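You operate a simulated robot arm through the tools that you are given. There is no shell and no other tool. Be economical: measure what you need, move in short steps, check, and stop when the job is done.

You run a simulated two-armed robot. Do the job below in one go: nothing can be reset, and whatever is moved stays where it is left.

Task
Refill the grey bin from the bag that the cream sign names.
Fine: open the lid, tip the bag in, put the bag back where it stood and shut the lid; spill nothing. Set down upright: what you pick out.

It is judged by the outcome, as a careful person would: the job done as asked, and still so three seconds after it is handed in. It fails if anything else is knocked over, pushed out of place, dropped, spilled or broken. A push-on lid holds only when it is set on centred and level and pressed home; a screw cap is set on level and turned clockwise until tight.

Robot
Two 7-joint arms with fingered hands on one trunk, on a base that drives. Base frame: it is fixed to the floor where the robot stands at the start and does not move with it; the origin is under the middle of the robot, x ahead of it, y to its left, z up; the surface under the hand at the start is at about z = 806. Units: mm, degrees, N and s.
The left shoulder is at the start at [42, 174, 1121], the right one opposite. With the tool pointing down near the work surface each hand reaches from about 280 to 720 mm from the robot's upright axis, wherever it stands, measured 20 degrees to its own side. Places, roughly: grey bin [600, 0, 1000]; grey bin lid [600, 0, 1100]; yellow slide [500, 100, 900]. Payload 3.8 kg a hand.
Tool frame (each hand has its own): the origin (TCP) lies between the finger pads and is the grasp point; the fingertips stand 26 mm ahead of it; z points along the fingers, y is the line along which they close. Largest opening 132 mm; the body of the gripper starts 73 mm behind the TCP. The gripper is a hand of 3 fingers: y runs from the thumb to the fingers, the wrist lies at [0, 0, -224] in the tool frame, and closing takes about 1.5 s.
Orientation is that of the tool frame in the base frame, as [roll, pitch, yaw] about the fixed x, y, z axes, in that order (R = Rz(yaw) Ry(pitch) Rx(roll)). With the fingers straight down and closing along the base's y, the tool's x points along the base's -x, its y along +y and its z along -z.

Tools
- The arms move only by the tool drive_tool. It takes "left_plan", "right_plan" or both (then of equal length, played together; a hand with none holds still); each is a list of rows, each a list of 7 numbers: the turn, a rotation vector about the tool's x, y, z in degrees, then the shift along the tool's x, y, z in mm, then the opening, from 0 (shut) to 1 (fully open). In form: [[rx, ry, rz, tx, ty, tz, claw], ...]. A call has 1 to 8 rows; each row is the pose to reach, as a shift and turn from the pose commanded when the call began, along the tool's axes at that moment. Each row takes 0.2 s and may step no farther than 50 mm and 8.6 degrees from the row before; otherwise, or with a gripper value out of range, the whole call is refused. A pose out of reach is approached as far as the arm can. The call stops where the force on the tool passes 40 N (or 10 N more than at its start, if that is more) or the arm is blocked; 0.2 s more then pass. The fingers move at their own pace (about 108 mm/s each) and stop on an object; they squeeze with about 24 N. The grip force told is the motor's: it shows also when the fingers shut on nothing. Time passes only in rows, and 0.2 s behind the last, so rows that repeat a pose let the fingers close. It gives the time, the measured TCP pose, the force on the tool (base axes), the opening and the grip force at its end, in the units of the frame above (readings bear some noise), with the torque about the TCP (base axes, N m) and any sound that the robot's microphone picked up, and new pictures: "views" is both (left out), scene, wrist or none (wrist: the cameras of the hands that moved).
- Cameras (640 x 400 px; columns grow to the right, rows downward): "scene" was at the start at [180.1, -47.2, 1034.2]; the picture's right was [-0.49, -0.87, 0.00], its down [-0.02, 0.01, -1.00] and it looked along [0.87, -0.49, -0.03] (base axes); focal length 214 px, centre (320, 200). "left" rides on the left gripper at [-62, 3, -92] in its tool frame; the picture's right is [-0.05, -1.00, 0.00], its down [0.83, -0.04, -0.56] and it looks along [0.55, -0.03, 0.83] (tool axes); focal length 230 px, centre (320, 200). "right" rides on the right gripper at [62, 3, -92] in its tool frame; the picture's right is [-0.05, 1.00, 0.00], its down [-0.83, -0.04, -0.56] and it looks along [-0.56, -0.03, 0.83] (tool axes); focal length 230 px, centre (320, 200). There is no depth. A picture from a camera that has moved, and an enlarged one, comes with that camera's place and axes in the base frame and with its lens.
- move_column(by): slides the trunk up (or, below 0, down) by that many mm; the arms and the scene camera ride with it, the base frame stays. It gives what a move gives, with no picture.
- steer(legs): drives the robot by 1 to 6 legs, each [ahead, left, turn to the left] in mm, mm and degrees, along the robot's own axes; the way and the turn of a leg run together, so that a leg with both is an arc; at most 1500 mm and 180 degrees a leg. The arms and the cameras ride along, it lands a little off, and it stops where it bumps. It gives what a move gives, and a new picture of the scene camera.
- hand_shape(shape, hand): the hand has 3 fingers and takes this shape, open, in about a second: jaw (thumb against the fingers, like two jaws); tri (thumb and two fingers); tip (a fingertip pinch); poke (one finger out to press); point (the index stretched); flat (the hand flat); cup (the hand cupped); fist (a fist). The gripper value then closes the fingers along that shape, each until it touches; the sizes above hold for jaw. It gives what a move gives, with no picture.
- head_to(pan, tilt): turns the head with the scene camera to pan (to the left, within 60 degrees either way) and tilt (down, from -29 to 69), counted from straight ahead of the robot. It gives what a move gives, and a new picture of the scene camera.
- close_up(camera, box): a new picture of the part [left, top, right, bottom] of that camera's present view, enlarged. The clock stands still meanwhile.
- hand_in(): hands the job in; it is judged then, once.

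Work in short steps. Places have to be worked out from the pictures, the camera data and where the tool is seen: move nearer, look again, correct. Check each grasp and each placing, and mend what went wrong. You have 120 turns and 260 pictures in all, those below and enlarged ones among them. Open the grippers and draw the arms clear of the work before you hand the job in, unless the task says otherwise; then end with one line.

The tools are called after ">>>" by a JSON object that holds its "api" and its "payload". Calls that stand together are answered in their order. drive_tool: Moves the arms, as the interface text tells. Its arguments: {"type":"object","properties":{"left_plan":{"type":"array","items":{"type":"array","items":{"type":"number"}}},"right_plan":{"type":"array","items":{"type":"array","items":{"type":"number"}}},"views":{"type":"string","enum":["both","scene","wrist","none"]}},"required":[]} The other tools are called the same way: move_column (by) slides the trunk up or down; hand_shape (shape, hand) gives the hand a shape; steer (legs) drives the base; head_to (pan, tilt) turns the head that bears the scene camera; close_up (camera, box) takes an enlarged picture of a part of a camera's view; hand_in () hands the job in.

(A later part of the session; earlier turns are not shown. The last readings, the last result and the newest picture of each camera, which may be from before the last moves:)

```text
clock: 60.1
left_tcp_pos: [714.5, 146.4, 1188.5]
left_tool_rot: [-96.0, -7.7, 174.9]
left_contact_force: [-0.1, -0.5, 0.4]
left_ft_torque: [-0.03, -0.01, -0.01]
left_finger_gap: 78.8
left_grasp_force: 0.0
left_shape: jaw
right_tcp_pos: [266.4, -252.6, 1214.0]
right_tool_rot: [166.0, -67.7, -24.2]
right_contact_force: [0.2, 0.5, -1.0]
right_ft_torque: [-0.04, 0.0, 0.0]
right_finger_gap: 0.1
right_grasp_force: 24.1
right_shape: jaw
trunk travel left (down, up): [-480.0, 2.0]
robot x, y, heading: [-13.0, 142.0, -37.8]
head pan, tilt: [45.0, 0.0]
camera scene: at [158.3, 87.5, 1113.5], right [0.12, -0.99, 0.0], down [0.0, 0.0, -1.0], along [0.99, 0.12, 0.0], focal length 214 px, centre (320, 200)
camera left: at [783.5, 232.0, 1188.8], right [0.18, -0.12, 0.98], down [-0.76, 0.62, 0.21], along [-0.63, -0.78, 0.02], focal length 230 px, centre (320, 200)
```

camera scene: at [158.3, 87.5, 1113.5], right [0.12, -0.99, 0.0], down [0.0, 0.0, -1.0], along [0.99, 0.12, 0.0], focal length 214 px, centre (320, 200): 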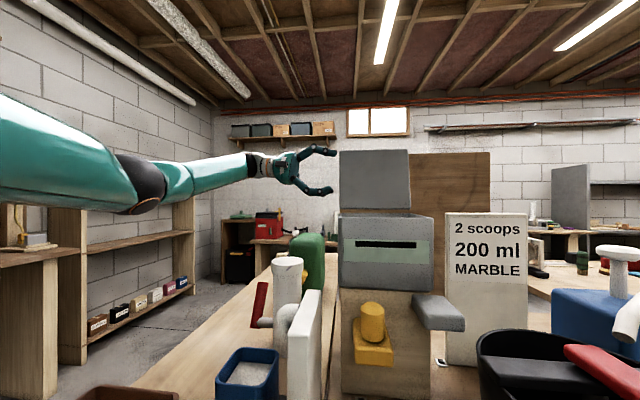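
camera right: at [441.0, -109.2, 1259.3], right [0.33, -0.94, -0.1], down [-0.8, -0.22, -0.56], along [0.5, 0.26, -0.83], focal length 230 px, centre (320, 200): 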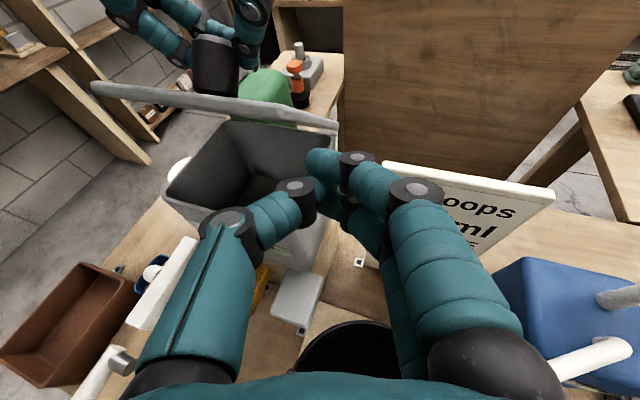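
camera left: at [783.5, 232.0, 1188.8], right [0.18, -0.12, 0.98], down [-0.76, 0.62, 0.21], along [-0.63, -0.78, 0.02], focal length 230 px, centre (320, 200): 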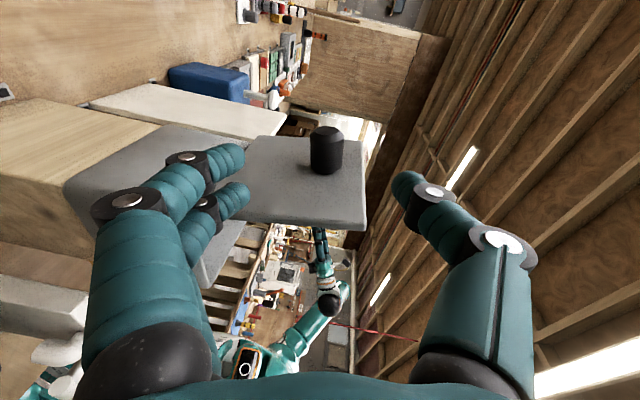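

The lid stays open by itself. I withdraw the left hand toward the robot.

>>> {"api": "drive_tool", "payload": {"left_plan": [[0, 0, 0, 0, 0, -40, 0.6], [0, 0, 0, 45, 6, -40, 0.6], [0, 0, 0, 90, 12, -40, 0.6], [0, 0, 0, 135, 18, -40, 0.6], [0, 0, 0, 180, 24, -36, 0.6], [0, 0, 0, 225, 30, -36, 0.6], [0, 0, 0, 270, 36, -36, 0.6]], "views": "scene"}}

```text
clock: 61.7
left_tcp_pos: [441.6, 203.9, 1196.1]
left_tool_rot: [-96.2, -7.8, 175.0]
left_contact_force: [0.0, 0.2, -0.1]
left_ft_torque: [0.0, 0.01, 0.05]
left_finger_gap: 78.4
left_grasp_force: 0.1
left_shape: jaw
right_tcp_pos: [266.3, -254.2, 1213.7]
right_tool_rot: [166.1, -67.9, -24.5]
right_contact_force: [0.8, 0.4, 0.7]
right_ft_torque: [0.0, 0.01, 0.01]
right_finger_gap: 0.0
right_grasp_force: 24.2
right_shape: jaw
trunk travel left (down, up): [-480.0, 2.0]
robot x, y, heading: [-16.5, 143.9, -37.9]
head pan, tilt: [45.0, 0.0]
camera scene: at [157.5, 86.8, 1113.6], right [0.12, -0.99, 0.0], down [0.0, 0.0, -1.0], along [0.99, 0.12, 0.0], focal length 214 px, centre (320, 200)
```

scene: 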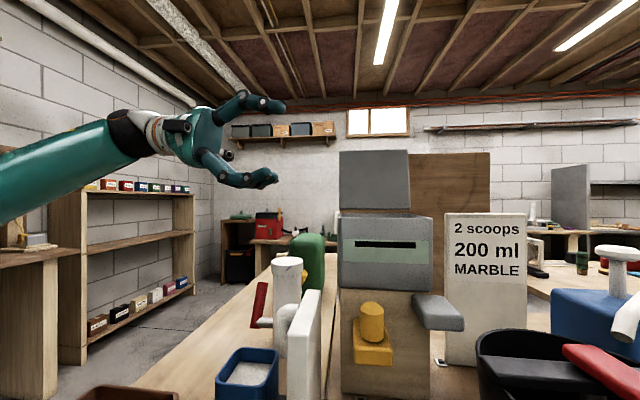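

Next the bag. I reposition the robot: back and right, facing straight ahead, so the right arm can come at the MARBLE bag horizontally from the front.

>>> {"api": "steer", "payload": {"legs": [[-3, -184, 0], [0, 0, 38]]}}

>>> {"api": "head_to", "payload": {"pan": -45, "tilt": 25}}

```text
clock: 65.8
left_tcp_pos: [195.2, 325.9, 1196.0]
left_tool_rot: [-96.3, -7.8, -147.4]
left_contact_force: [0.4, 0.4, -0.6]
left_ft_torque: [-0.01, -0.02, -0.03]
left_finger_gap: 79.1
left_grasp_force: 0.0
left_shape: jaw
right_tcp_pos: [335.0, -143.9, 1214.8]
right_tool_rot: [166.1, -67.7, 13.3]
right_contact_force: [0.7, -0.2, -0.6]
right_ft_torque: [-0.01, 0.01, -0.01]
right_finger_gap: 0.1
right_grasp_force: 24.3
right_shape: jaw
trunk travel left (down, up): [-480.0, 2.0]
robot x, y, heading: [-134.0, 1.0, -0.2]
head pan, tilt: [45.0, 0.0]
camera scene: at [38.7, 60.4, 1113.5], right [0.7, -0.71, 0.0], down [0.0, 0.0, -1.0], along [0.71, 0.7, 0.0], focal length 214 px, centre (320, 200)
```

scene: 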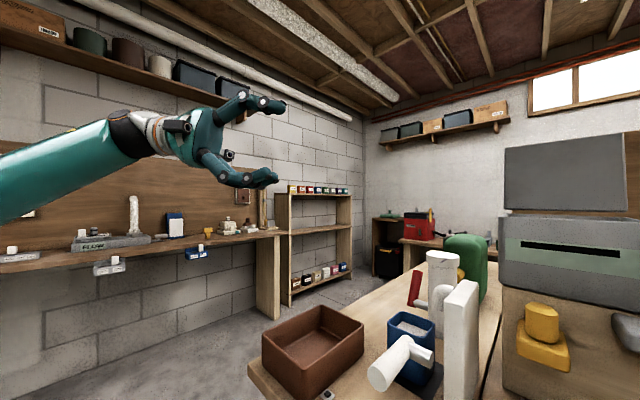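

```text
clock: 67.4
left_tcp_pos: [194.2, 327.5, 1196.6]
left_tool_rot: [-96.1, -7.7, -147.4]
left_contact_force: [-0.2, -0.1, -0.4]
left_ft_torque: [0.01, 0.0, 0.02]
left_finger_gap: 78.8
left_grasp_force: 0.2
left_shape: jaw
right_tcp_pos: [335.7, -142.9, 1212.7]
right_tool_rot: [166.1, -67.8, 13.2]
right_contact_force: [0.0, -0.2, 0.5]
right_ft_torque: [0.0, -0.02, -0.01]
right_finger_gap: 0.0
right_grasp_force: 23.7
right_shape: jaw
trunk travel left (down, up): [-480.0, 2.0]
robot x, y, heading: [-134.3, 1.9, -0.4]
head pan, tilt: [-45.0, 25.0]
camera scene: at [39.6, -68.3, 1073.1], right [-0.71, -0.7, 0.0], down [-0.3, 0.3, -0.91], along [0.64, -0.64, -0.42], focal length 214 px, centre (320, 200)
```

scene: 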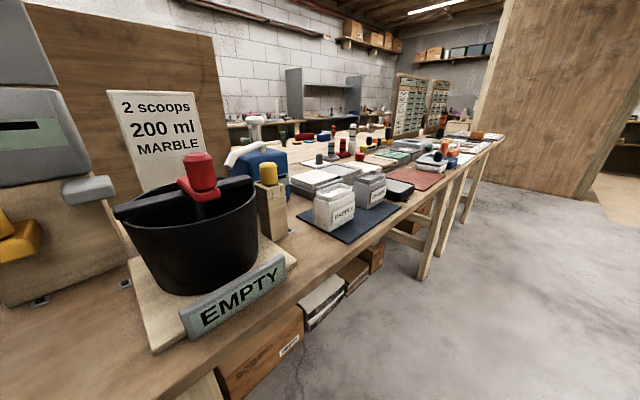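

I move the right hand to in front of the bags at about (260,-408,1050), nearly level (10° down), opening partway.

>>> {"api": "drive_tool", "payload": {"right_plan": [[0, 1.4, 0.7, -5, 35, 0, 0], [0, 2.8, 1.4, -25, 65, 0, 0.2], [0, 4.2, 2.1, -50, 95, 0, 0.4], [0, 5.5, 2.8, -80, 126, -1, 0.7], [0, 6.9, 3.5, -110, 157, -2, 0.7], [0, 8.3, 4.2, -140, 188, -2, 0.7], [0, 9.6, 4.9, -171, 218, -3, 0.7], [0, 11, 5.6, -201, 248, -3, 0.7]], "views": "both"}}

```text
clock: 69.2
left_tcp_pos: [193.5, 324.2, 1196.3]
left_tool_rot: [-96.2, -7.7, -147.4]
left_contact_force: [-0.2, 0.1, 0.1]
left_ft_torque: [-0.01, 0.02, 0.05]
left_finger_gap: 78.6
left_grasp_force: 0.0
left_shape: jaw
right_tcp_pos: [260.7, -408.5, 1054.4]
right_tool_rot: [-178.1, -79.5, -2.9]
right_contact_force: [0.9, -0.1, 0.5]
right_ft_torque: [0.03, 0.02, 0.02]
right_finger_gap: 92.5
right_grasp_force: 0.0
right_shape: jaw
right hand out of reach, approached as far as the arm can: row 4, 5, 6
trunk travel left (down, up): [-480.0, 2.0]
robot x, y, heading: [-130.8, -2.2, -0.1]
head pan, tilt: [-45.0, 25.0]
camera scene: at [38.4, -70.1, 1073.2], right [-0.71, -0.7, 0.0], down [-0.3, 0.3, -0.91], along [0.64, -0.64, -0.42], focal length 214 px, centre (320, 200)
camera right: at [179.2, -410.7, 1131.0], right [-0.03, -1.0, -0.06], down [-0.7, 0.06, -0.72], along [0.72, 0.02, -0.7], focal length 230 px, centre (320, 200)
```

scene: 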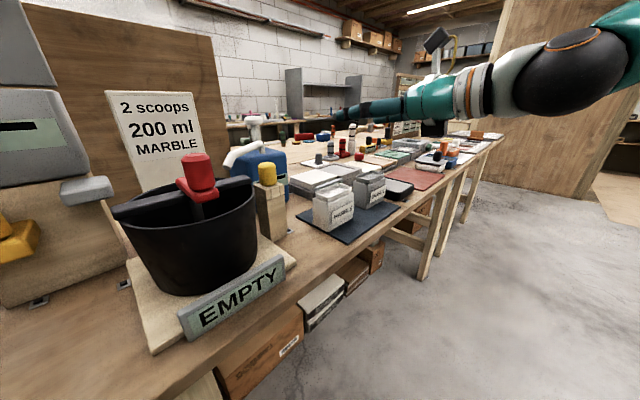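
right: 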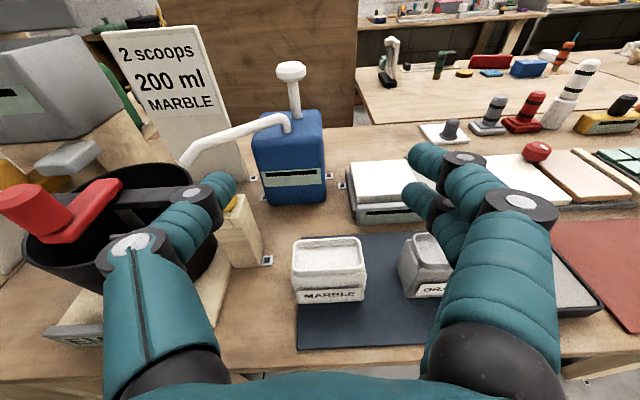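

Marble bag measured: x 309–354, y −371…−453, centre (331,−412), rim z≈893; Granite starts at y≈−499, so there is room. I lower the trunk 150 mm, hand still in front of the bench goods.

>>> {"api": "move_column", "payload": {"by": -150}}

>>> {"api": "close_up", "payload": {"camera": "right", "box": [160, 100, 500, 400]}}

```text
clock: 70.6
left_tcp_pos: [195.0, 326.4, 1056.5]
left_tool_rot: [-96.6, -8.3, -147.4]
left_contact_force: [-0.3, -0.9, -0.5]
left_ft_torque: [0.01, 0.0, 0.0]
left_finger_gap: 78.7
left_grasp_force: 0.1
left_shape: jaw
right_tcp_pos: [259.4, -407.1, 829.7]
right_tool_rot: [177.2, -67.3, 2.0]
right_contact_force: [-5.5, 1.3, 15.2]
right_ft_torque: [-0.89, -0.16, -0.28]
right_finger_gap: 92.1
right_grasp_force: 0.1
right_shape: jaw
trunk travel left (down, up): [-344.0, 137.0]
robot x, y, heading: [-134.8, -1.4, -0.5]
head pan, tilt: [-45.0, 25.0]
stopped: the force on the tool passed its limit at 52 N (the readings are from after the stop); the commanded pose is now the measured one
```

```text
1.33 times, centred on (330, 250) of right
camera zoom: at [196.5, -407.1, 922.1], right [-0.03, -1.0, -0.03], down [-0.83, 0.04, -0.55], along [0.55, 0.01, -0.83], focal length 307 px, centre (307, 133)
```

zoom: 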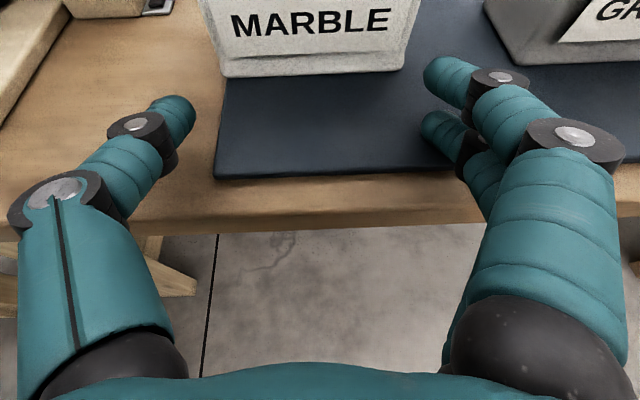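

The arm dropped further than the trunk and the fingers pressed on the bench edge. I lift 25 mm at once and check nothing moved.

>>> {"api": "drive_tool", "payload": {"right_plan": [[0, 0, 0, 12, 0, -5, 0.7], [0, 0, 0, 24, 0, -10, 0.7]], "views": "both"}}

```text
clock: 71.2
left_tcp_pos: [194.8, 325.4, 1058.2]
left_tool_rot: [-96.5, -8.1, -147.4]
left_contact_force: [-0.4, -0.5, 0.4]
left_ft_torque: [-0.01, 0.0, -0.02]
left_finger_gap: 78.9
left_grasp_force: 0.1
left_shape: jaw
right_tcp_pos: [265.9, -415.1, 848.7]
right_tool_rot: [177.9, -66.8, 1.3]
right_contact_force: [0.1, 0.2, 0.5]
right_ft_torque: [-0.01, 0.0, 0.01]
right_finger_gap: 91.9
right_grasp_force: 0.1
right_shape: jaw
right hand out of reach, approached as far as the arm can: row 1, 2
trunk travel left (down, up): [-344.0, 137.0]
robot x, y, heading: [-131.7, -3.1, -0.4]
head pan, tilt: [-45.0, 25.0]
camera scene: at [21.9, -68.5, 901.2], right [-0.71, -0.7, 0.0], down [-0.3, 0.3, -0.91], along [0.64, -0.64, -0.42], focal length 214 px, centre (320, 200)
camera right: at [204.4, -415.8, 941.4], right [-0.03, -1.0, -0.03], down [-0.84, 0.04, -0.55], along [0.55, 0.01, -0.84], focal length 230 px, centre (320, 200)
```

scene: 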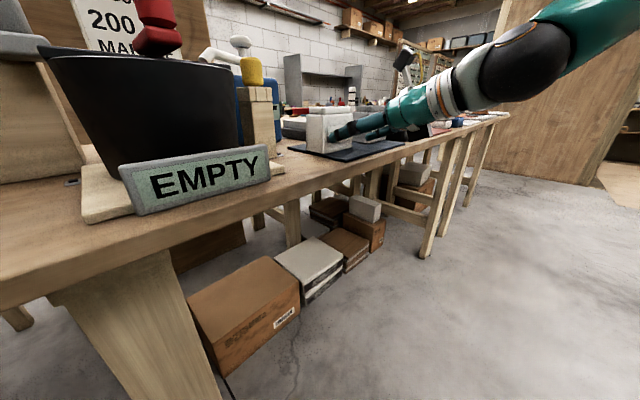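
right: 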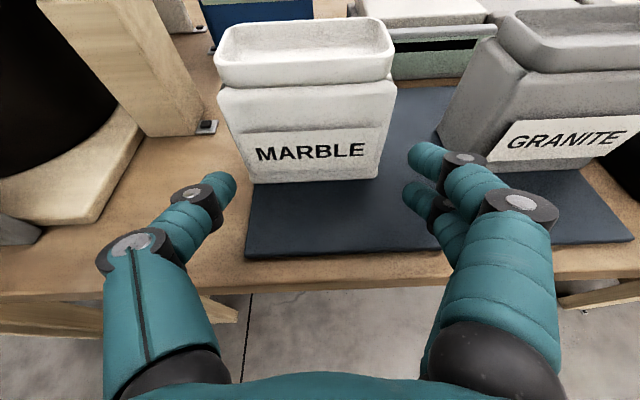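

Nothing moved. Bag base front is at x≈303, y −368…−457, centre y≈−411. I open to ~0.85, and advance halfway to check clearance on both sides.

>>> {"api": "drive_tool", "payload": {"right_plan": [[0, 0, 0, 2, -4, 0, 0.86], [0, 0, 0, 4, -5, 5, 0.86], [0, 0, 0, 8, -5, 14, 0.86], [0, 0, 0, 13, -5, 24, 0.86]], "views": "wrist"}}

```text
clock: 72.2
left_tcp_pos: [195.9, 326.6, 1056.6]
left_tool_rot: [-96.5, -8.2, -147.4]
left_contact_force: [-0.3, 0.5, 0.2]
left_ft_torque: [0.0, -0.02, 0.0]
left_finger_gap: 78.7
left_grasp_force: 0.0
left_shape: jaw
right_tcp_pos: [292.1, -410.1, 851.8]
right_tool_rot: [177.8, -66.9, 1.3]
right_contact_force: [0.7, -0.3, -0.3]
right_ft_torque: [-0.01, 0.0, -0.01]
right_finger_gap: 113.4
right_grasp_force: 0.1
right_shape: jaw
right hand out of reach, approached as far as the arm can: row 1
trunk travel left (down, up): [-344.0, 137.0]
robot x, y, heading: [-132.5, -1.0, -0.4]
head pan, tilt: [-45.0, 25.0]
camera right: at [231.3, -410.8, 944.9], right [-0.03, -1.0, -0.03], down [-0.84, 0.04, -0.55], along [0.55, 0.01, -0.84], focal length 230 px, centre (320, 200)
```

right: 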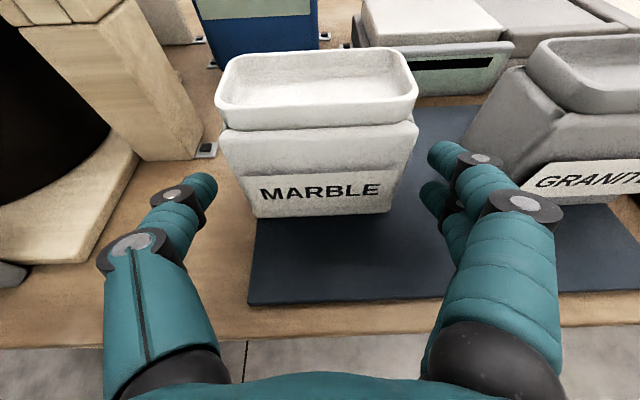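

Clearances look fine both sides (Granite's face is at y≈−505) and the bag is centred. I advance the remaining 33 mm.

>>> {"api": "drive_tool", "payload": {"right_plan": [[0, 0, 0, 4.5, 0, 10, 0.86], [0, 0, 0, 9, 0, 20, 0.86], [0, 0, 0, 13, 0, 30, 0.86]], "views": "wrist"}}

```text
clock: 73.0
left_tcp_pos: [196.1, 325.2, 1058.0]
left_tool_rot: [-96.5, -8.1, -147.4]
left_contact_force: [-0.2, -0.1, 0.3]
left_ft_torque: [-0.03, 0.01, 0.03]
left_finger_gap: 78.6
left_grasp_force: 0.2
left_shape: jaw
right_tcp_pos: [324.8, -409.3, 852.1]
right_tool_rot: [177.8, -66.9, 1.3]
right_contact_force: [0.5, 0.3, 0.5]
right_ft_torque: [0.01, 0.01, 0.01]
right_finger_gap: 113.5
right_grasp_force: 0.2
right_shape: jaw
trunk travel left (down, up): [-344.0, 137.0]
robot x, y, heading: [-127.6, -0.7, -0.3]
head pan, tilt: [-45.0, 25.0]
camera right: at [263.3, -410.5, 945.1], right [-0.03, -1.0, -0.03], down [-0.84, 0.05, -0.55], along [0.55, 0.01, -0.84], focal length 230 px, centre (320, 200)
```

right: 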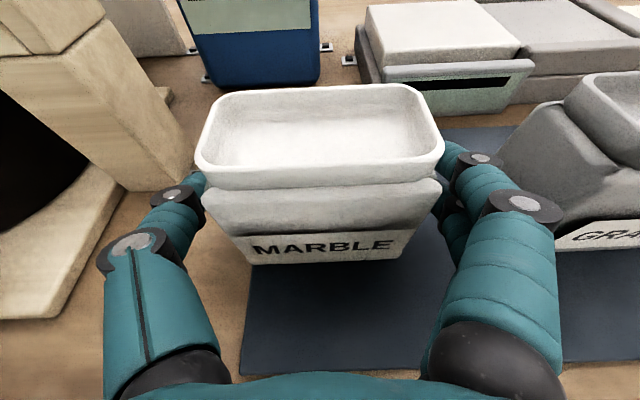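

The fingers straddle the bag. I go 6 mm deeper and close slowly.

>>> {"api": "drive_tool", "payload": {"right_plan": [[0, 0, 0, 2.4, 0, 5.5, 0.86], [0, 0, 0, 2.4, 0, 5.5, 0.75], [0, 0, 0, 2.4, 0, 5.5, 0.65], [0, 0, 0, 2.4, 0, 5.5, 0.5], [0, 0, 0, 2.4, 0, 5.5, 0.3], [0, 0, 0, 2.4, 0, 5.5, 0.1], [0, 0, 0, 2.4, 0, 5.5, 0]], "views": "wrist"}}

```text
clock: 74.6
left_tcp_pos: [195.7, 327.3, 1057.8]
left_tool_rot: [-96.5, -8.2, -147.3]
left_contact_force: [0.7, 0.7, -0.9]
left_ft_torque: [0.02, -0.03, 0.0]
left_finger_gap: 78.6
left_grasp_force: 0.0
left_shape: jaw
right_tcp_pos: [330.7, -408.5, 852.3]
right_tool_rot: [177.8, -66.9, 1.4]
right_contact_force: [1.1, -0.1, -0.2]
right_ft_torque: [0.0, 0.03, -0.01]
right_finger_gap: 90.3
right_grasp_force: 24.0
right_shape: jaw
trunk travel left (down, up): [-344.0, 137.0]
robot x, y, heading: [-131.1, -2.1, -0.5]
head pan, tilt: [-45.0, 25.0]
camera right: at [269.1, -410.1, 944.9], right [-0.03, -1.0, -0.03], down [-0.84, 0.04, -0.55], along [0.55, 0.01, -0.84], focal length 230 px, centre (320, 200)
```

right: 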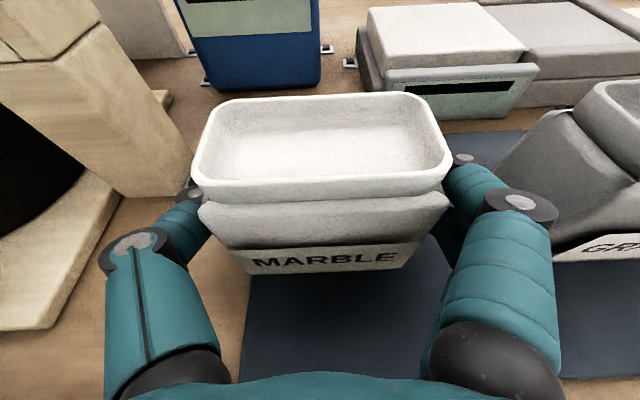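

Firm grip (90 mm, 24 N). I note the place pose (330.7, −408.5, 852.3). Lift 30 mm gently and check.

>>> {"api": "drive_tool", "payload": {"right_plan": [[0, 0, 0, 4.6, 0, -2, 0], [0, 0, 0, 9.2, 0, -3.9, 0], [0, 0, 0, 18.4, 0, -7.9, 0], [0, 0, 0, 27.6, 0, -11.8, 0]], "views": "both"}}

```text
clock: 75.6
left_tcp_pos: [196.0, 326.9, 1056.4]
left_tool_rot: [-96.5, -8.2, -147.5]
left_contact_force: [-0.6, -0.3, 1.0]
left_ft_torque: [0.02, 0.01, -0.03]
left_finger_gap: 78.7
left_grasp_force: 0.1
left_shape: jaw
right_tcp_pos: [331.3, -410.9, 881.7]
right_tool_rot: [177.6, -66.9, 1.4]
right_contact_force: [-0.3, 0.6, -3.1]
right_ft_torque: [-0.05, 0.01, -0.01]
right_finger_gap: 90.1
right_grasp_force: 23.9
right_shape: jaw
trunk travel left (down, up): [-344.0, 137.0]
robot x, y, heading: [-133.1, 1.1, -0.2]
head pan, tilt: [-45.0, 25.0]
camera scene: at [22.0, -68.5, 901.2], right [-0.71, -0.7, 0.0], down [-0.3, 0.3, -0.91], along [0.64, -0.64, -0.42], focal length 214 px, centre (320, 200)
camera right: at [270.3, -410.7, 974.3], right [-0.03, -1.0, -0.03], down [-0.84, 0.04, -0.55], along [0.55, 0.01, -0.84], focal length 230 px, centre (320, 200)
```

scene: 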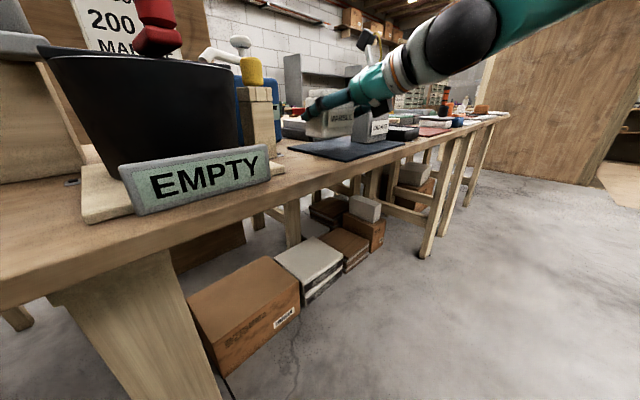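
right: 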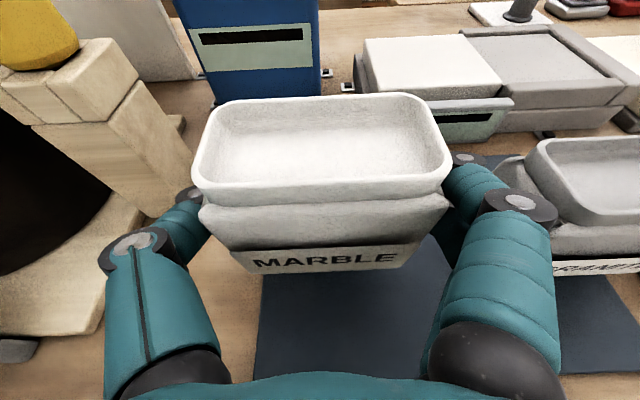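

The bag hangs upright, weight ~3 N, nothing spilled. I raise it straight up to z≈1195.

>>> {"api": "drive_tool", "payload": {"right_plan": [[0, 0, 0, 30, 0, -12.8, 0], [0, 0, 0, 66, 0, -28, 0], [0, 0, 0, 102, 0, -43.7, 0], [0, 0, 0, 138, 0, -59, 0], [0, 0, 0, 174, 0, -74.5, 0], [0, 0, 0, 210, 0, -90, 0], [0, 0, 0, 246, 0, -105.4, 0], [0, 0, 0, 280, 0, -120, 0]], "views": "both"}}

```text
clock: 77.4
left_tcp_pos: [194.8, 327.0, 1056.3]
left_tool_rot: [-96.4, -8.2, -147.4]
left_contact_force: [0.2, 0.0, -0.1]
left_ft_torque: [-0.01, 0.01, 0.0]
left_finger_gap: 78.6
left_grasp_force: 0.0
left_shape: jaw
right_tcp_pos: [335.6, -396.4, 1079.1]
right_tool_rot: [-145.2, -77.6, -40.0]
right_contact_force: [-0.4, 1.8, -3.1]
right_ft_torque: [0.01, 0.02, 0.0]
right_finger_gap: 89.8
right_grasp_force: 24.0
right_shape: jaw
right hand out of reach, approached as far as the arm can: row 2, 3, 4, 5, 6, 7, 8
trunk travel left (down, up): [-344.0, 137.0]
robot x, y, heading: [-130.3, 2.1, 0.1]
head pan, tilt: [-45.0, 25.0]
camera scene: at [21.5, -67.9, 901.5], right [-0.71, -0.7, 0.0], down [-0.3, 0.3, -0.91], along [0.64, -0.64, -0.42], focal length 214 px, centre (320, 200)
camera right: at [254.6, -400.2, 1155.5], right [-0.11, -0.98, -0.17], down [-0.68, 0.2, -0.71], along [0.73, 0.04, -0.68], focal length 230 px, centre (320, 200)
```

scene: 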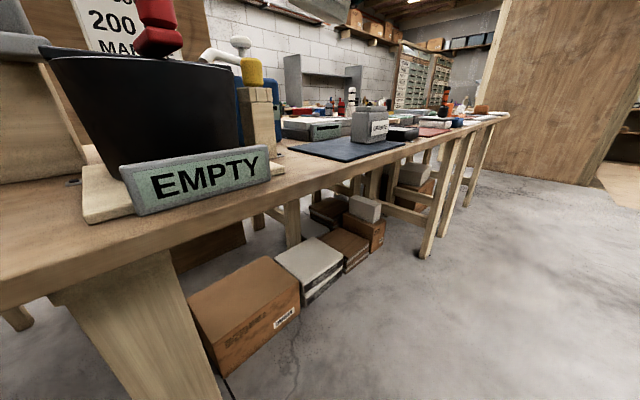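
right: 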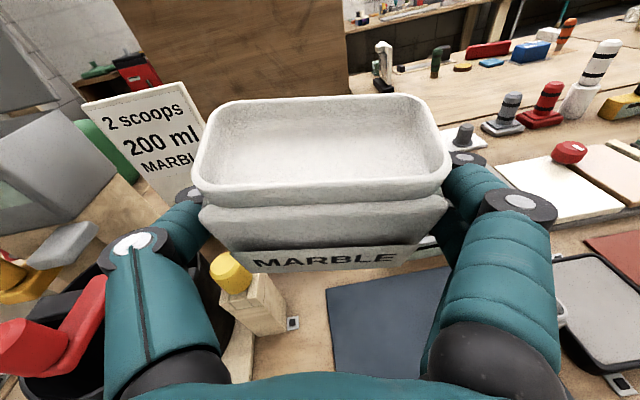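

The arm is at its limit here and the bag tilted ~10° (contents are well below the rim). I raise the trunk in a small step to see how the right hand responds.

>>> {"api": "move_column", "payload": {"by": 15}}

```text
clock: 78.1
left_tcp_pos: [195.7, 326.5, 1072.0]
left_tool_rot: [-96.5, -8.3, -147.4]
left_contact_force: [-0.7, 0.0, -0.3]
left_ft_torque: [0.01, 0.03, 0.01]
left_finger_gap: 78.5
left_grasp_force: 0.0
left_shape: jaw
right_tcp_pos: [332.9, -397.4, 1104.0]
right_tool_rot: [-140.8, -78.7, -44.3]
right_contact_force: [0.8, 0.6, -3.6]
right_ft_torque: [0.01, 0.03, 0.0]
right_finger_gap: 90.1
right_grasp_force: 24.4
right_shape: jaw
trunk travel left (down, up): [-359.0, 122.0]
robot x, y, heading: [-134.0, -0.6, -0.1]
head pan, tilt: [-45.0, 25.0]
```

The solver keeps converging upward during trunk moves. I command a reachable, upright pose 80 mm lower first, then I'll raise the trunk.

>>> {"api": "drive_tool", "payload": {"right_plan": [[0, -3.5, -1.7, -20, 3, 3, 0], [0, -7, -3.5, -42, 5, 6, 0], [0, -10.5, -5.2, -64, 8, 10, 0], [0, -14, -7, -86, 11, 13.7, 0]], "views": "wrist"}}

```text
clock: 79.1
left_tcp_pos: [196.7, 324.8, 1072.7]
left_tool_rot: [-96.6, -8.3, -147.4]
left_contact_force: [0.6, -0.3, -0.2]
left_ft_torque: [0.03, 0.0, -0.03]
left_finger_gap: 78.7
left_grasp_force: 0.0
left_shape: jaw
right_tcp_pos: [336.4, -390.1, 971.3]
right_tool_rot: [-177.1, -68.6, -6.7]
right_contact_force: [0.0, -0.6, -2.8]
right_ft_torque: [0.02, -0.04, 0.0]
right_finger_gap: 89.7
right_grasp_force: 24.4
right_shape: jaw
right hand out of reach, approached as far as the arm can: row 1, 2, 3, 4
trunk travel left (down, up): [-359.0, 122.0]
robot x, y, heading: [-131.7, -0.0, -0.3]
head pan, tilt: [-45.0, 25.0]
camera right: at [272.1, -390.8, 1062.4], right [-0.09, -0.99, -0.07], down [-0.81, 0.11, -0.57], along [0.57, 0.0, -0.82], focal length 230 px, centre (320, 200)
```

right: 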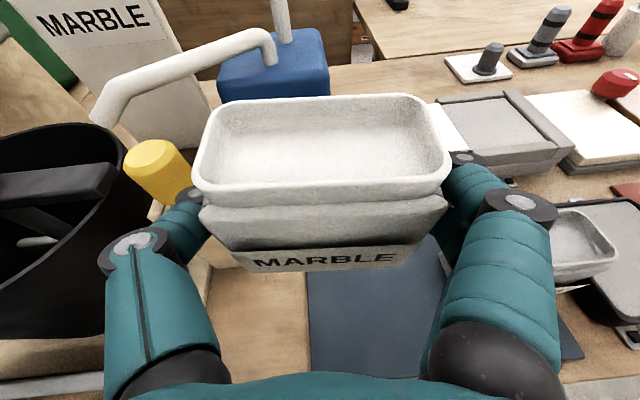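

The real limit is the arm folding tighter than ~305 mm shoulder-to-wrist. I back the robot 70 mm, then reach the arm forward instead.

>>> {"api": "steer", "payload": {"legs": [[-70, 0, 0]]}}

>>> {"api": "drive_tool", "payload": {"right_plan": [[0, 0, 0, 14, 4, 30, 0], [0, 0, 0, 40, 6, 48, 0], [0, 0, 0, 72, 6, 52, 0], [0, 0, 0, 104, 6, 52, 0]], "views": "wrist"}}

```text
clock: 80.1
left_tcp_pos: [127.6, 327.3, 1072.9]
left_tool_rot: [-96.4, -8.2, -147.4]
left_contact_force: [-0.7, -0.3, 0.9]
left_ft_torque: [-0.02, -0.02, 0.02]
left_finger_gap: 78.7
left_grasp_force: 0.1
left_shape: jaw
right_tcp_pos: [267.0, -389.1, 974.1]
right_tool_rot: [-177.1, -68.7, -6.8]
right_contact_force: [-0.6, 0.4, -2.8]
right_ft_torque: [-0.03, 0.04, -0.02]
right_finger_gap: 90.1
right_grasp_force: 24.2
right_shape: jaw
trunk travel left (down, up): [-359.0, 122.0]
robot x, y, heading: [-200.1, -1.2, -0.5]
head pan, tilt: [-45.0, 25.0]
camera scene: at [-44.8, -68.3, 917.1], right [-0.71, -0.7, 0.0], down [-0.3, 0.3, -0.91], along [0.64, -0.64, -0.42], focal length 214 px, centre (320, 200)
```

scene: 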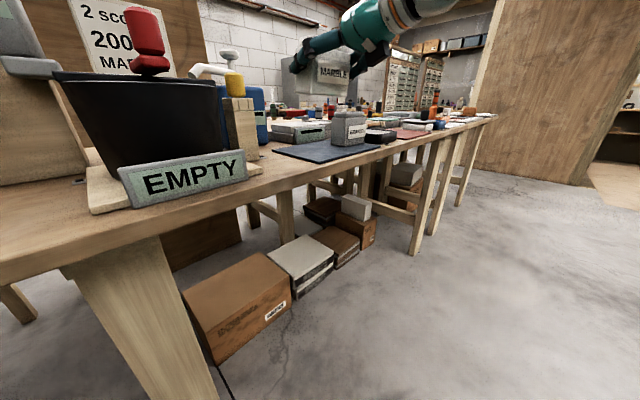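

```text
clock: 81.1
left_tcp_pos: [127.7, 326.2, 1072.3]
left_tool_rot: [-96.4, -8.2, -147.4]
left_contact_force: [0.5, 0.2, -0.7]
left_ft_torque: [-0.02, -0.03, -0.02]
left_finger_gap: 78.9
left_grasp_force: 0.1
left_shape: jaw
right_tcp_pos: [332.1, -399.6, 974.1]
right_tool_rot: [-176.1, -69.3, -8.0]
right_contact_force: [-0.3, -1.1, -3.7]
right_ft_torque: [-0.03, 0.02, -0.01]
right_finger_gap: 89.9
right_grasp_force: 24.2
right_shape: jaw
right hand out of reach, approached as far as the arm can: row 2, 3, 4
trunk travel left (down, up): [-359.0, 122.0]
robot x, y, heading: [-200.8, 1.4, -0.4]
head pan, tilt: [-45.0, 25.0]
camera right: at [265.2, -399.6, 1064.5], right [-0.09, -0.99, -0.07], down [-0.81, 0.12, -0.58], along [0.58, 0.01, -0.81], focal length 230 px, centre (320, 200)
```

right: 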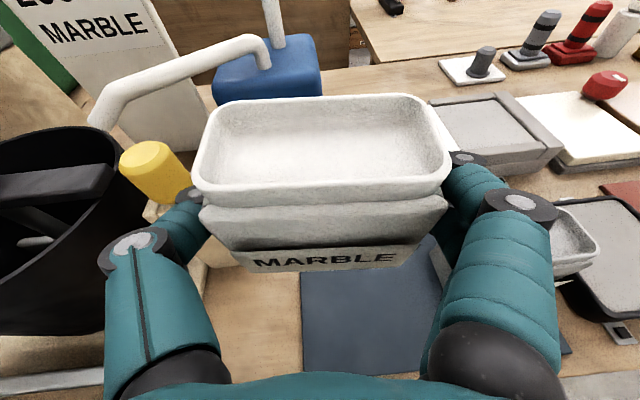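

Still clipped upward, but the position is fine and upright. I raise the trunk by 60 mm and see how the hand follows.

>>> {"api": "move_column", "payload": {"by": 60}}

```text
clock: 82.1
left_tcp_pos: [128.7, 326.1, 1130.8]
left_tool_rot: [-96.5, -8.3, -147.4]
left_contact_force: [-0.9, -0.2, -0.2]
left_ft_torque: [0.01, 0.02, -0.01]
left_finger_gap: 78.9
left_grasp_force: 0.1
left_shape: jaw
right_tcp_pos: [332.9, -398.6, 1031.6]
right_tool_rot: [-177.2, -68.5, -6.8]
right_contact_force: [-0.7, 0.2, -3.0]
right_ft_torque: [0.0, 0.05, -0.01]
right_finger_gap: 90.0
right_grasp_force: 24.5
right_shape: jaw
trunk travel left (down, up): [-419.0, 62.0]
robot x, y, heading: [-195.5, -2.0, -0.3]
head pan, tilt: [-45.0, 25.0]
```

Good, it followed cleanly (+57). I raise the remaining 60 mm.

>>> {"api": "move_column", "payload": {"by": 60}}

```text
clock: 83.1
left_tcp_pos: [129.2, 326.6, 1191.8]
left_tool_rot: [-96.6, -8.4, -147.3]
left_contact_force: [-0.3, -0.1, 0.2]
left_ft_torque: [-0.02, 0.01, -0.01]
left_finger_gap: 78.6
left_grasp_force: 0.1
left_shape: jaw
right_tcp_pos: [332.7, -398.4, 1093.8]
right_tool_rot: [-177.2, -68.6, -6.8]
right_contact_force: [0.4, -0.1, -3.0]
right_ft_torque: [-0.01, 0.02, 0.01]
right_finger_gap: 90.2
right_grasp_force: 24.1
right_shape: jaw
trunk travel left (down, up): [-479.0, 2.0]
robot x, y, heading: [-202.3, -1.8, -0.6]
head pan, tilt: [-45.0, 25.0]
```

Hand at z 1094 with the bag upright, bottom at ~1051, above all bench goods. I drive left 130 and forward 45.

>>> {"api": "steer", "payload": {"legs": [[0, 130, 0], [45, 0, 0]]}}

>>> {"api": "head_to", "payload": {"pan": 0, "tilt": 0}}

```text
clock: 85.3
left_tcp_pos: [173.0, 451.5, 1193.4]
left_tool_rot: [-96.4, -8.2, -147.4]
left_contact_force: [0.4, 0.6, -0.7]
left_ft_torque: [0.02, 0.0, -0.01]
left_finger_gap: 79.0
left_grasp_force: 0.0
left_shape: jaw
right_tcp_pos: [378.3, -271.2, 1094.6]
right_tool_rot: [-177.0, -68.8, -6.8]
right_contact_force: [-0.8, -0.7, -3.5]
right_ft_torque: [-0.05, 0.01, 0.01]
right_finger_gap: 90.0
right_grasp_force: 24.3
right_shape: jaw
trunk travel left (down, up): [-479.0, 2.0]
robot x, y, heading: [-151.1, 127.6, -0.3]
head pan, tilt: [-45.0, 25.0]
camera scene: at [17.2, 57.5, 1071.8], right [-0.71, -0.7, 0.0], down [-0.3, 0.3, -0.91], along [0.64, -0.64, -0.42], focal length 214 px, centre (320, 200)
```

scene: 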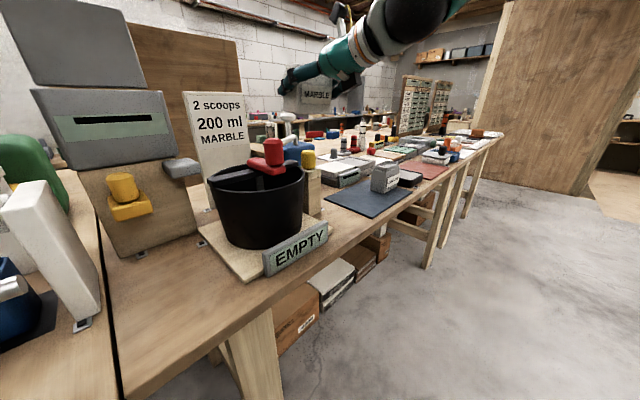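

```text
clock: 86.5
left_tcp_pos: [172.6, 452.7, 1192.9]
left_tool_rot: [-96.5, -8.2, -147.4]
left_contact_force: [-0.4, 1.9, 0.1]
left_ft_torque: [0.02, -0.02, -0.01]
left_finger_gap: 78.5
left_grasp_force: 0.0
left_shape: jaw
right_tcp_pos: [378.9, -271.1, 1093.5]
right_tool_rot: [-177.1, -68.6, -6.9]
right_contact_force: [0.2, -0.4, -3.1]
right_ft_torque: [-0.02, 0.03, -0.02]
right_finger_gap: 90.3
right_grasp_force: 24.0
right_shape: jaw
trunk travel left (down, up): [-479.0, 2.0]
robot x, y, heading: [-155.3, 128.6, -0.3]
head pan, tilt: [0.0, 0.0]
camera scene: at [42.4, 122.4, 1112.0], right [-0.01, -1.0, 0.0], down [0.0, 0.0, -1.0], along [1.0, -0.01, 0.0], focal length 214 px, centre (320, 200)
```

scene: 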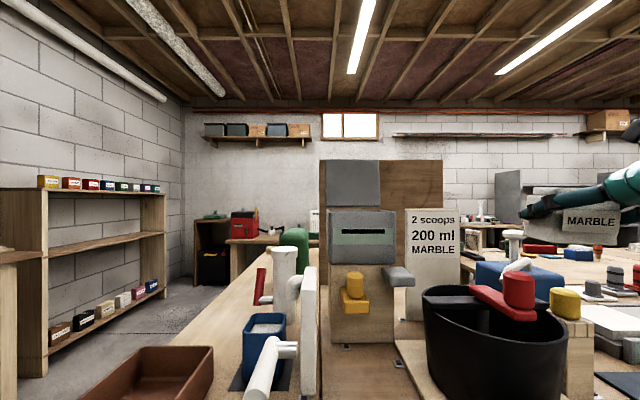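

I carry the bag inward and up to about (450,−150,1185).

>>> {"api": "drive_tool", "payload": {"right_plan": [[0, 0, 0, 21, -25, 5, 0], [0, 0, 0, 42, -51, 10, 0], [0, 0, 0, 63, -76, 15, 0], [0, 0, 0, 84, -102, 20, 0], [0, 0, 0, 105, -127, 25, 0]], "views": "both"}}

```text
clock: 87.7
left_tcp_pos: [172.7, 452.6, 1191.7]
left_tool_rot: [-96.6, -8.3, -147.4]
left_contact_force: [-0.4, 0.5, -0.1]
left_ft_torque: [0.04, -0.04, 0.01]
left_finger_gap: 78.6
left_grasp_force: 0.0
left_shape: jaw
right_tcp_pos: [451.5, -148.8, 1182.8]
right_tool_rot: [-177.0, -68.5, -6.7]
right_contact_force: [-0.3, 0.7, -2.2]
right_ft_torque: [0.01, 0.01, -0.01]
right_finger_gap: 90.0
right_grasp_force: 24.1
right_shape: jaw
trunk travel left (down, up): [-479.0, 2.0]
robot x, y, heading: [-154.3, 126.2, -0.5]
head pan, tilt: [0.0, 0.0]
camera scene: at [42.5, 122.6, 1112.0], right [-0.01, -1.0, 0.0], down [0.0, 0.0, -1.0], along [1.0, -0.01, 0.0], focal length 214 px, centre (320, 200)
camera right: at [385.7, -148.3, 1274.4], right [-0.09, -0.99, -0.07], down [-0.81, 0.11, -0.57], along [0.57, 0.0, -0.82], focal length 230 px, centre (320, 200)
```

scene: 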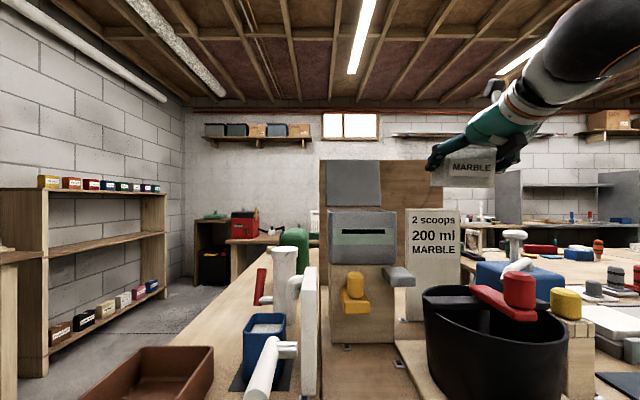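
right: 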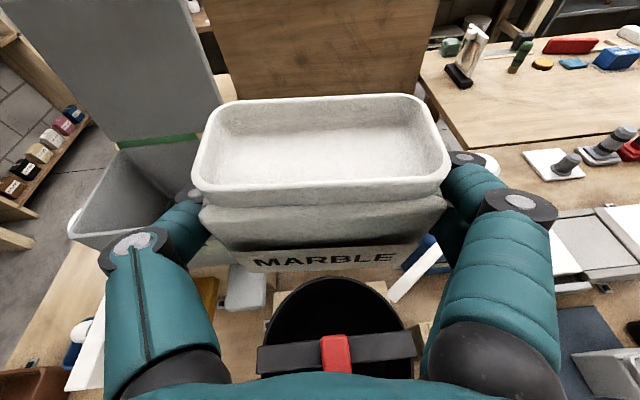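

I continue to above the bin, TCP (573,65,1185), straightening the hand's yaw.

>>> {"api": "drive_tool", "payload": {"right_plan": [[1, 0, -0.4, 6, -37, 16, 0], [2.1, 0, -0.8, 12, -74, 33, 0], [3.1, 0, -1.2, 18, -111, 50, 0], [4.1, 0, -1.6, 25, -148, 66, 0], [5.2, 0, -2, 31, -185, 83, 0], [6.2, 0, -2.4, 37.5, -222, 99, 0]], "views": "both"}}

```text
clock: 89.0
left_tcp_pos: [171.0, 452.7, 1192.7]
left_tool_rot: [-96.4, -8.3, -147.4]
left_contact_force: [0.9, 0.8, 0.3]
left_ft_torque: [0.02, -0.01, 0.0]
left_finger_gap: 78.8
left_grasp_force: 0.0
left_shape: jaw
right_tcp_pos: [449.1, -80.5, 1193.9]
right_tool_rot: [-176.6, -69.2, -0.8]
right_contact_force: [-0.3, 0.5, -3.3]
right_ft_torque: [0.04, 0.0, -0.04]
right_finger_gap: 90.0
right_grasp_force: 24.0
right_shape: jaw
right hand out of reach, approached as far as the arm can: row 1, 2, 3, 4, 5, 6
trunk travel left (down, up): [-479.0, 2.0]
robot x, y, heading: [-157.4, 126.8, -0.3]
head pan, tilt: [0.0, 0.0]
camera scene: at [41.6, 123.0, 1112.4], right [0.0, -1.0, 0.0], down [0.0, 0.0, -1.0], along [1.0, 0.0, 0.0], focal length 214 px, centre (320, 200)
camera right: at [384.0, -87.9, 1284.3], right [0.02, -1.0, -0.07], down [-0.82, 0.02, -0.58], along [0.58, 0.07, -0.81], focal length 230 px, centre (320, 200)
```

scene: 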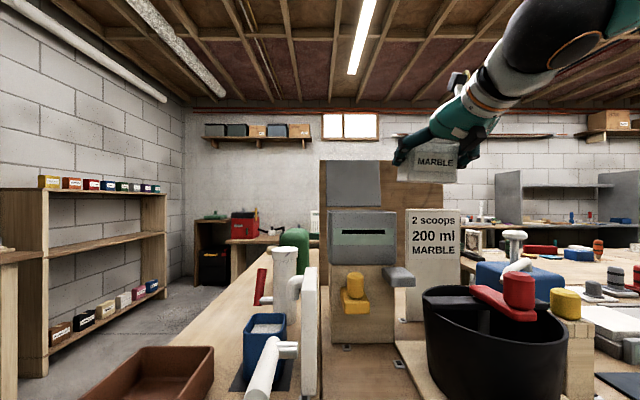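
right: 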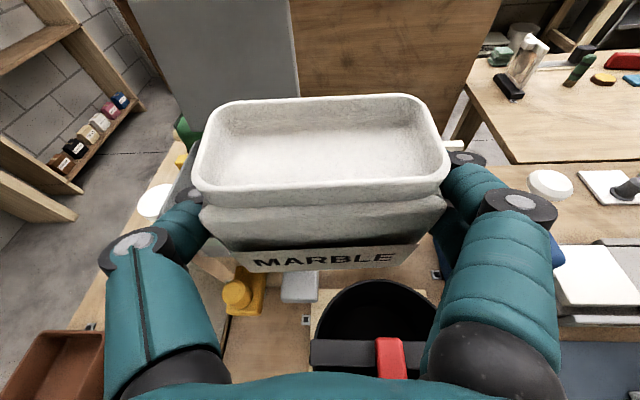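

Clipped again: the wrist can't bend that far outward. Pointing more to the left should free it; I yaw the hand 32° left while moving inward.

>>> {"api": "drive_tool", "payload": {"right_plan": [[7.5, -0.2, -2.8, 0, -4, 4, 0], [15, -0.4, -5.6, 1, -8, 8, 0], [22.5, -0.6, -8.5, 4, -20, 18, 0], [29.9, -0.7, -11.3, 8, -40, 34, 0], [29.9, -0.7, -11.3, 14, -58, 52, 0]], "views": "wrist"}}

```text
clock: 90.2
left_tcp_pos: [173.1, 451.1, 1192.4]
left_tool_rot: [-96.5, -8.2, -147.4]
left_contact_force: [0.3, 0.5, -0.1]
left_ft_torque: [-0.01, -0.04, 0.0]
left_finger_gap: 79.2
left_grasp_force: 0.1
left_shape: jaw
right_tcp_pos: [455.8, -30.8, 1178.8]
right_tool_rot: [-176.3, -68.9, 31.2]
right_contact_force: [-0.1, -0.7, -3.3]
right_ft_torque: [-0.01, 0.01, 0.0]
right_finger_gap: 89.9
right_grasp_force: 24.2
right_shape: jaw
right hand out of reach, approached as far as the arm can: row 4, 5
trunk travel left (down, up): [-479.0, 2.0]
robot x, y, heading: [-156.1, 129.9, -0.3]
head pan, tilt: [0.0, 0.0]
camera right: at [404.7, -71.9, 1268.3], right [0.55, -0.83, -0.07], down [-0.7, -0.42, -0.57], along [0.45, 0.37, -0.81], focal length 230 px, centre (320, 200)
```

right: 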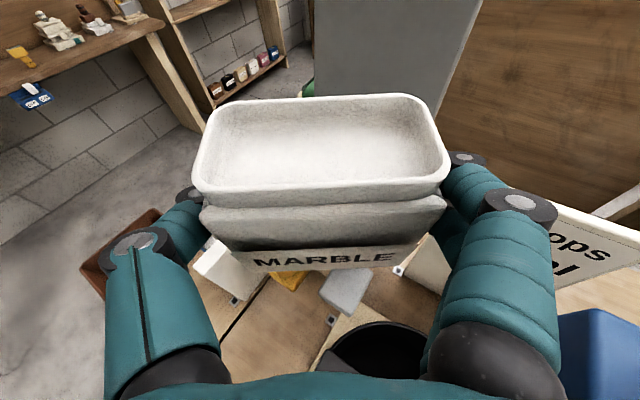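

The bag is upright at (456,−31,1179). Rather than stretch the arm, I let the base carry it: left 96, then forward 90, to put the TCP over the bin at ≈(548,65).

>>> {"api": "steer", "payload": {"legs": [[0, 96, 0], [90, 0, 0]]}}

>>> {"api": "close_up", "payload": {"camera": "right", "box": [0, 0, 640, 400]}}

```text
clock: 92.5
left_tcp_pos: [263.2, 550.5, 1191.6]
left_tool_rot: [-96.5, -8.1, -147.3]
left_contact_force: [-0.1, 0.1, 0.4]
left_ft_torque: [0.0, 0.04, -0.01]
left_finger_gap: 78.6
left_grasp_force: 0.0
left_shape: jaw
right_tcp_pos: [545.1, 65.8, 1178.0]
right_tool_rot: [-176.1, -68.9, 30.9]
right_contact_force: [0.1, 0.1, -3.7]
right_ft_torque: [0.01, 0.03, -0.01]
right_finger_gap: 90.0
right_grasp_force: 23.8
right_shape: jaw
trunk travel left (down, up): [-479.0, 2.0]
robot x, y, heading: [-68.5, 219.8, -0.3]
head pan, tilt: [0.0, 0.0]
camera scene: at [132.2, 219.6, 1112.2], right [0.0, -1.0, 0.0], down [0.0, 0.0, -1.0], along [1.0, 0.0, 0.0], focal length 214 px, centre (320, 200)
```

scene: 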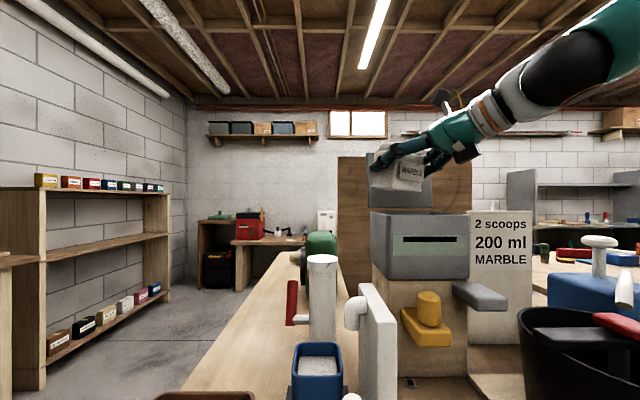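

```text
1.00 times, centred on (320, 200) of right (not enlarged: the box is as wide or as high as the picture)
camera zoom: at [494.3, 25.4, 1268.6], right [0.55, -0.83, -0.07], down [-0.7, -0.42, -0.57], along [0.45, 0.37, -0.81], focal length 230 px, centre (320, 200)
```

zoom: 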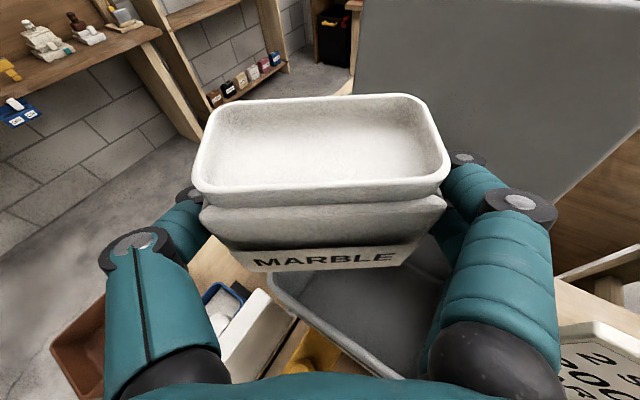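

The bag is right over the bin, which opens to the lower right of it. I begin tipping about the hand's horizontal axis, to 32° first, checking reach.

>>> {"api": "drive_tool", "payload": {"right_plan": [[2.9, 0.5, 7.45, 0, 0, 0, 0], [5.8, 1, 14.9, 0, 0, 0, 0], [8.6, 1.5, 22.3, 0, 0, 0, 0], [11.5, 2, 29.8, 0, 0, 0, 0]], "views": "both"}}

```text
clock: 93.5
left_tcp_pos: [262.0, 549.8, 1192.0]
left_tool_rot: [-96.5, -8.2, -147.4]
left_contact_force: [-0.2, 0.5, 0.2]
left_ft_torque: [-0.01, -0.04, 0.02]
left_finger_gap: 78.8
left_grasp_force: 0.0
left_shape: jaw
right_tcp_pos: [544.8, 66.1, 1177.0]
right_tool_rot: [-116.1, -52.2, -22.9]
right_contact_force: [0.2, -0.1, -3.2]
right_ft_torque: [0.01, 0.0, -0.03]
right_finger_gap: 90.0
right_grasp_force: 23.7
right_shape: jaw
trunk travel left (down, up): [-479.0, 2.0]
robot x, y, heading: [-64.9, 221.9, -0.3]
head pan, tilt: [0.0, 0.0]
camera scene: at [132.1, 219.5, 1112.1], right [0.0, -1.0, 0.0], down [0.0, 0.0, -1.0], along [1.0, 0.0, 0.0], focal length 214 px, centre (320, 200)
camera right: at [518.0, -14.6, 1249.4], right [0.45, -0.67, -0.59], down [-0.86, -0.16, -0.48], along [0.23, 0.73, -0.65], focal length 230 px, centre (320, 200)
```

scene: 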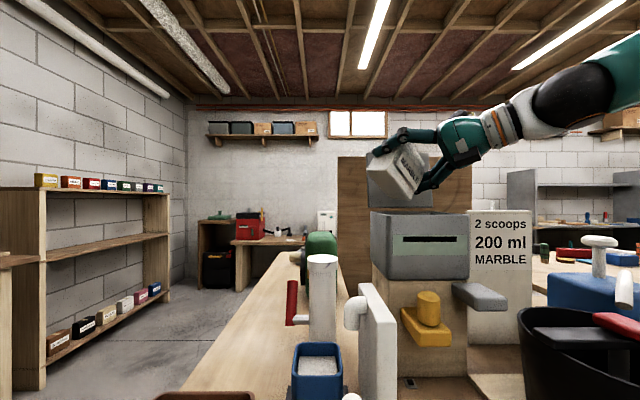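
right: 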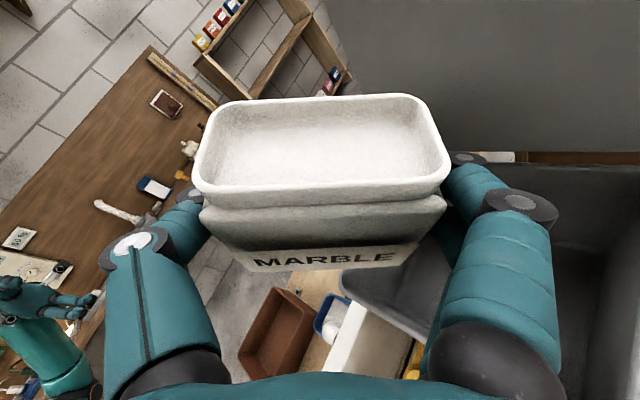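

Reach is fine and the position holds. I continue to ~64°.

>>> {"api": "drive_tool", "payload": {"right_plan": [[2.9, 0.5, 7.45, 0, 0, 0, 0], [5.8, 1, 14.9, 0, 0, 0, 0], [8.6, 1.5, 22.3, 0, 0, 0, 0], [11.5, 2, 29.8, 0, 0, 0, 0]], "views": "both"}}

```text
clock: 94.5
left_tcp_pos: [263.9, 549.9, 1192.4]
left_tool_rot: [-96.5, -8.2, -147.4]
left_contact_force: [0.3, 0.0, -0.4]
left_ft_torque: [0.0, -0.01, 0.01]
left_finger_gap: 78.8
left_grasp_force: 0.0
left_shape: jaw
right_tcp_pos: [543.5, 66.9, 1178.7]
right_tool_rot: [-96.1, -24.0, -35.8]
right_contact_force: [-0.2, 0.2, -2.3]
right_ft_torque: [-0.02, 0.0, 0.01]
right_finger_gap: 89.9
right_grasp_force: 23.8
right_shape: jaw
trunk travel left (down, up): [-479.0, 2.0]
robot x, y, heading: [-63.6, 224.0, -0.4]
head pan, tilt: [0.0, 0.0]
camera scene: at [132.1, 219.5, 1112.1], right [0.0, -1.0, 0.0], down [0.0, 0.0, -1.0], along [1.0, 0.0, 0.0], focal length 214 px, centre (320, 200)
camera right: at [532.8, -39.8, 1209.1], right [0.23, -0.29, -0.93], down [-0.97, 0.02, -0.25], along [0.09, 0.96, -0.28], focal length 230 px, centre (320, 200)
```

scene: 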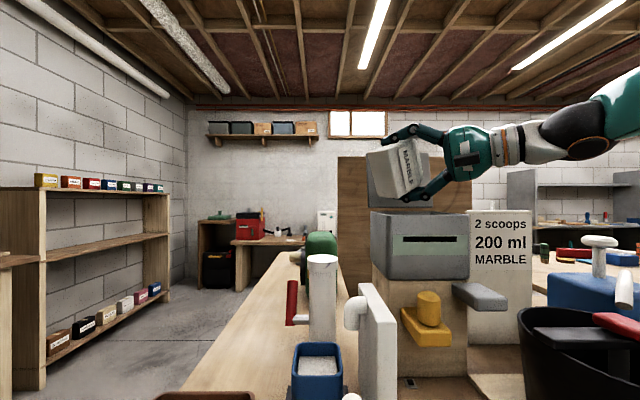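
right: 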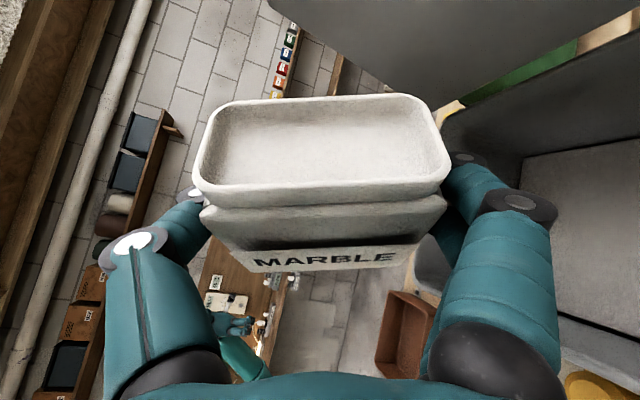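

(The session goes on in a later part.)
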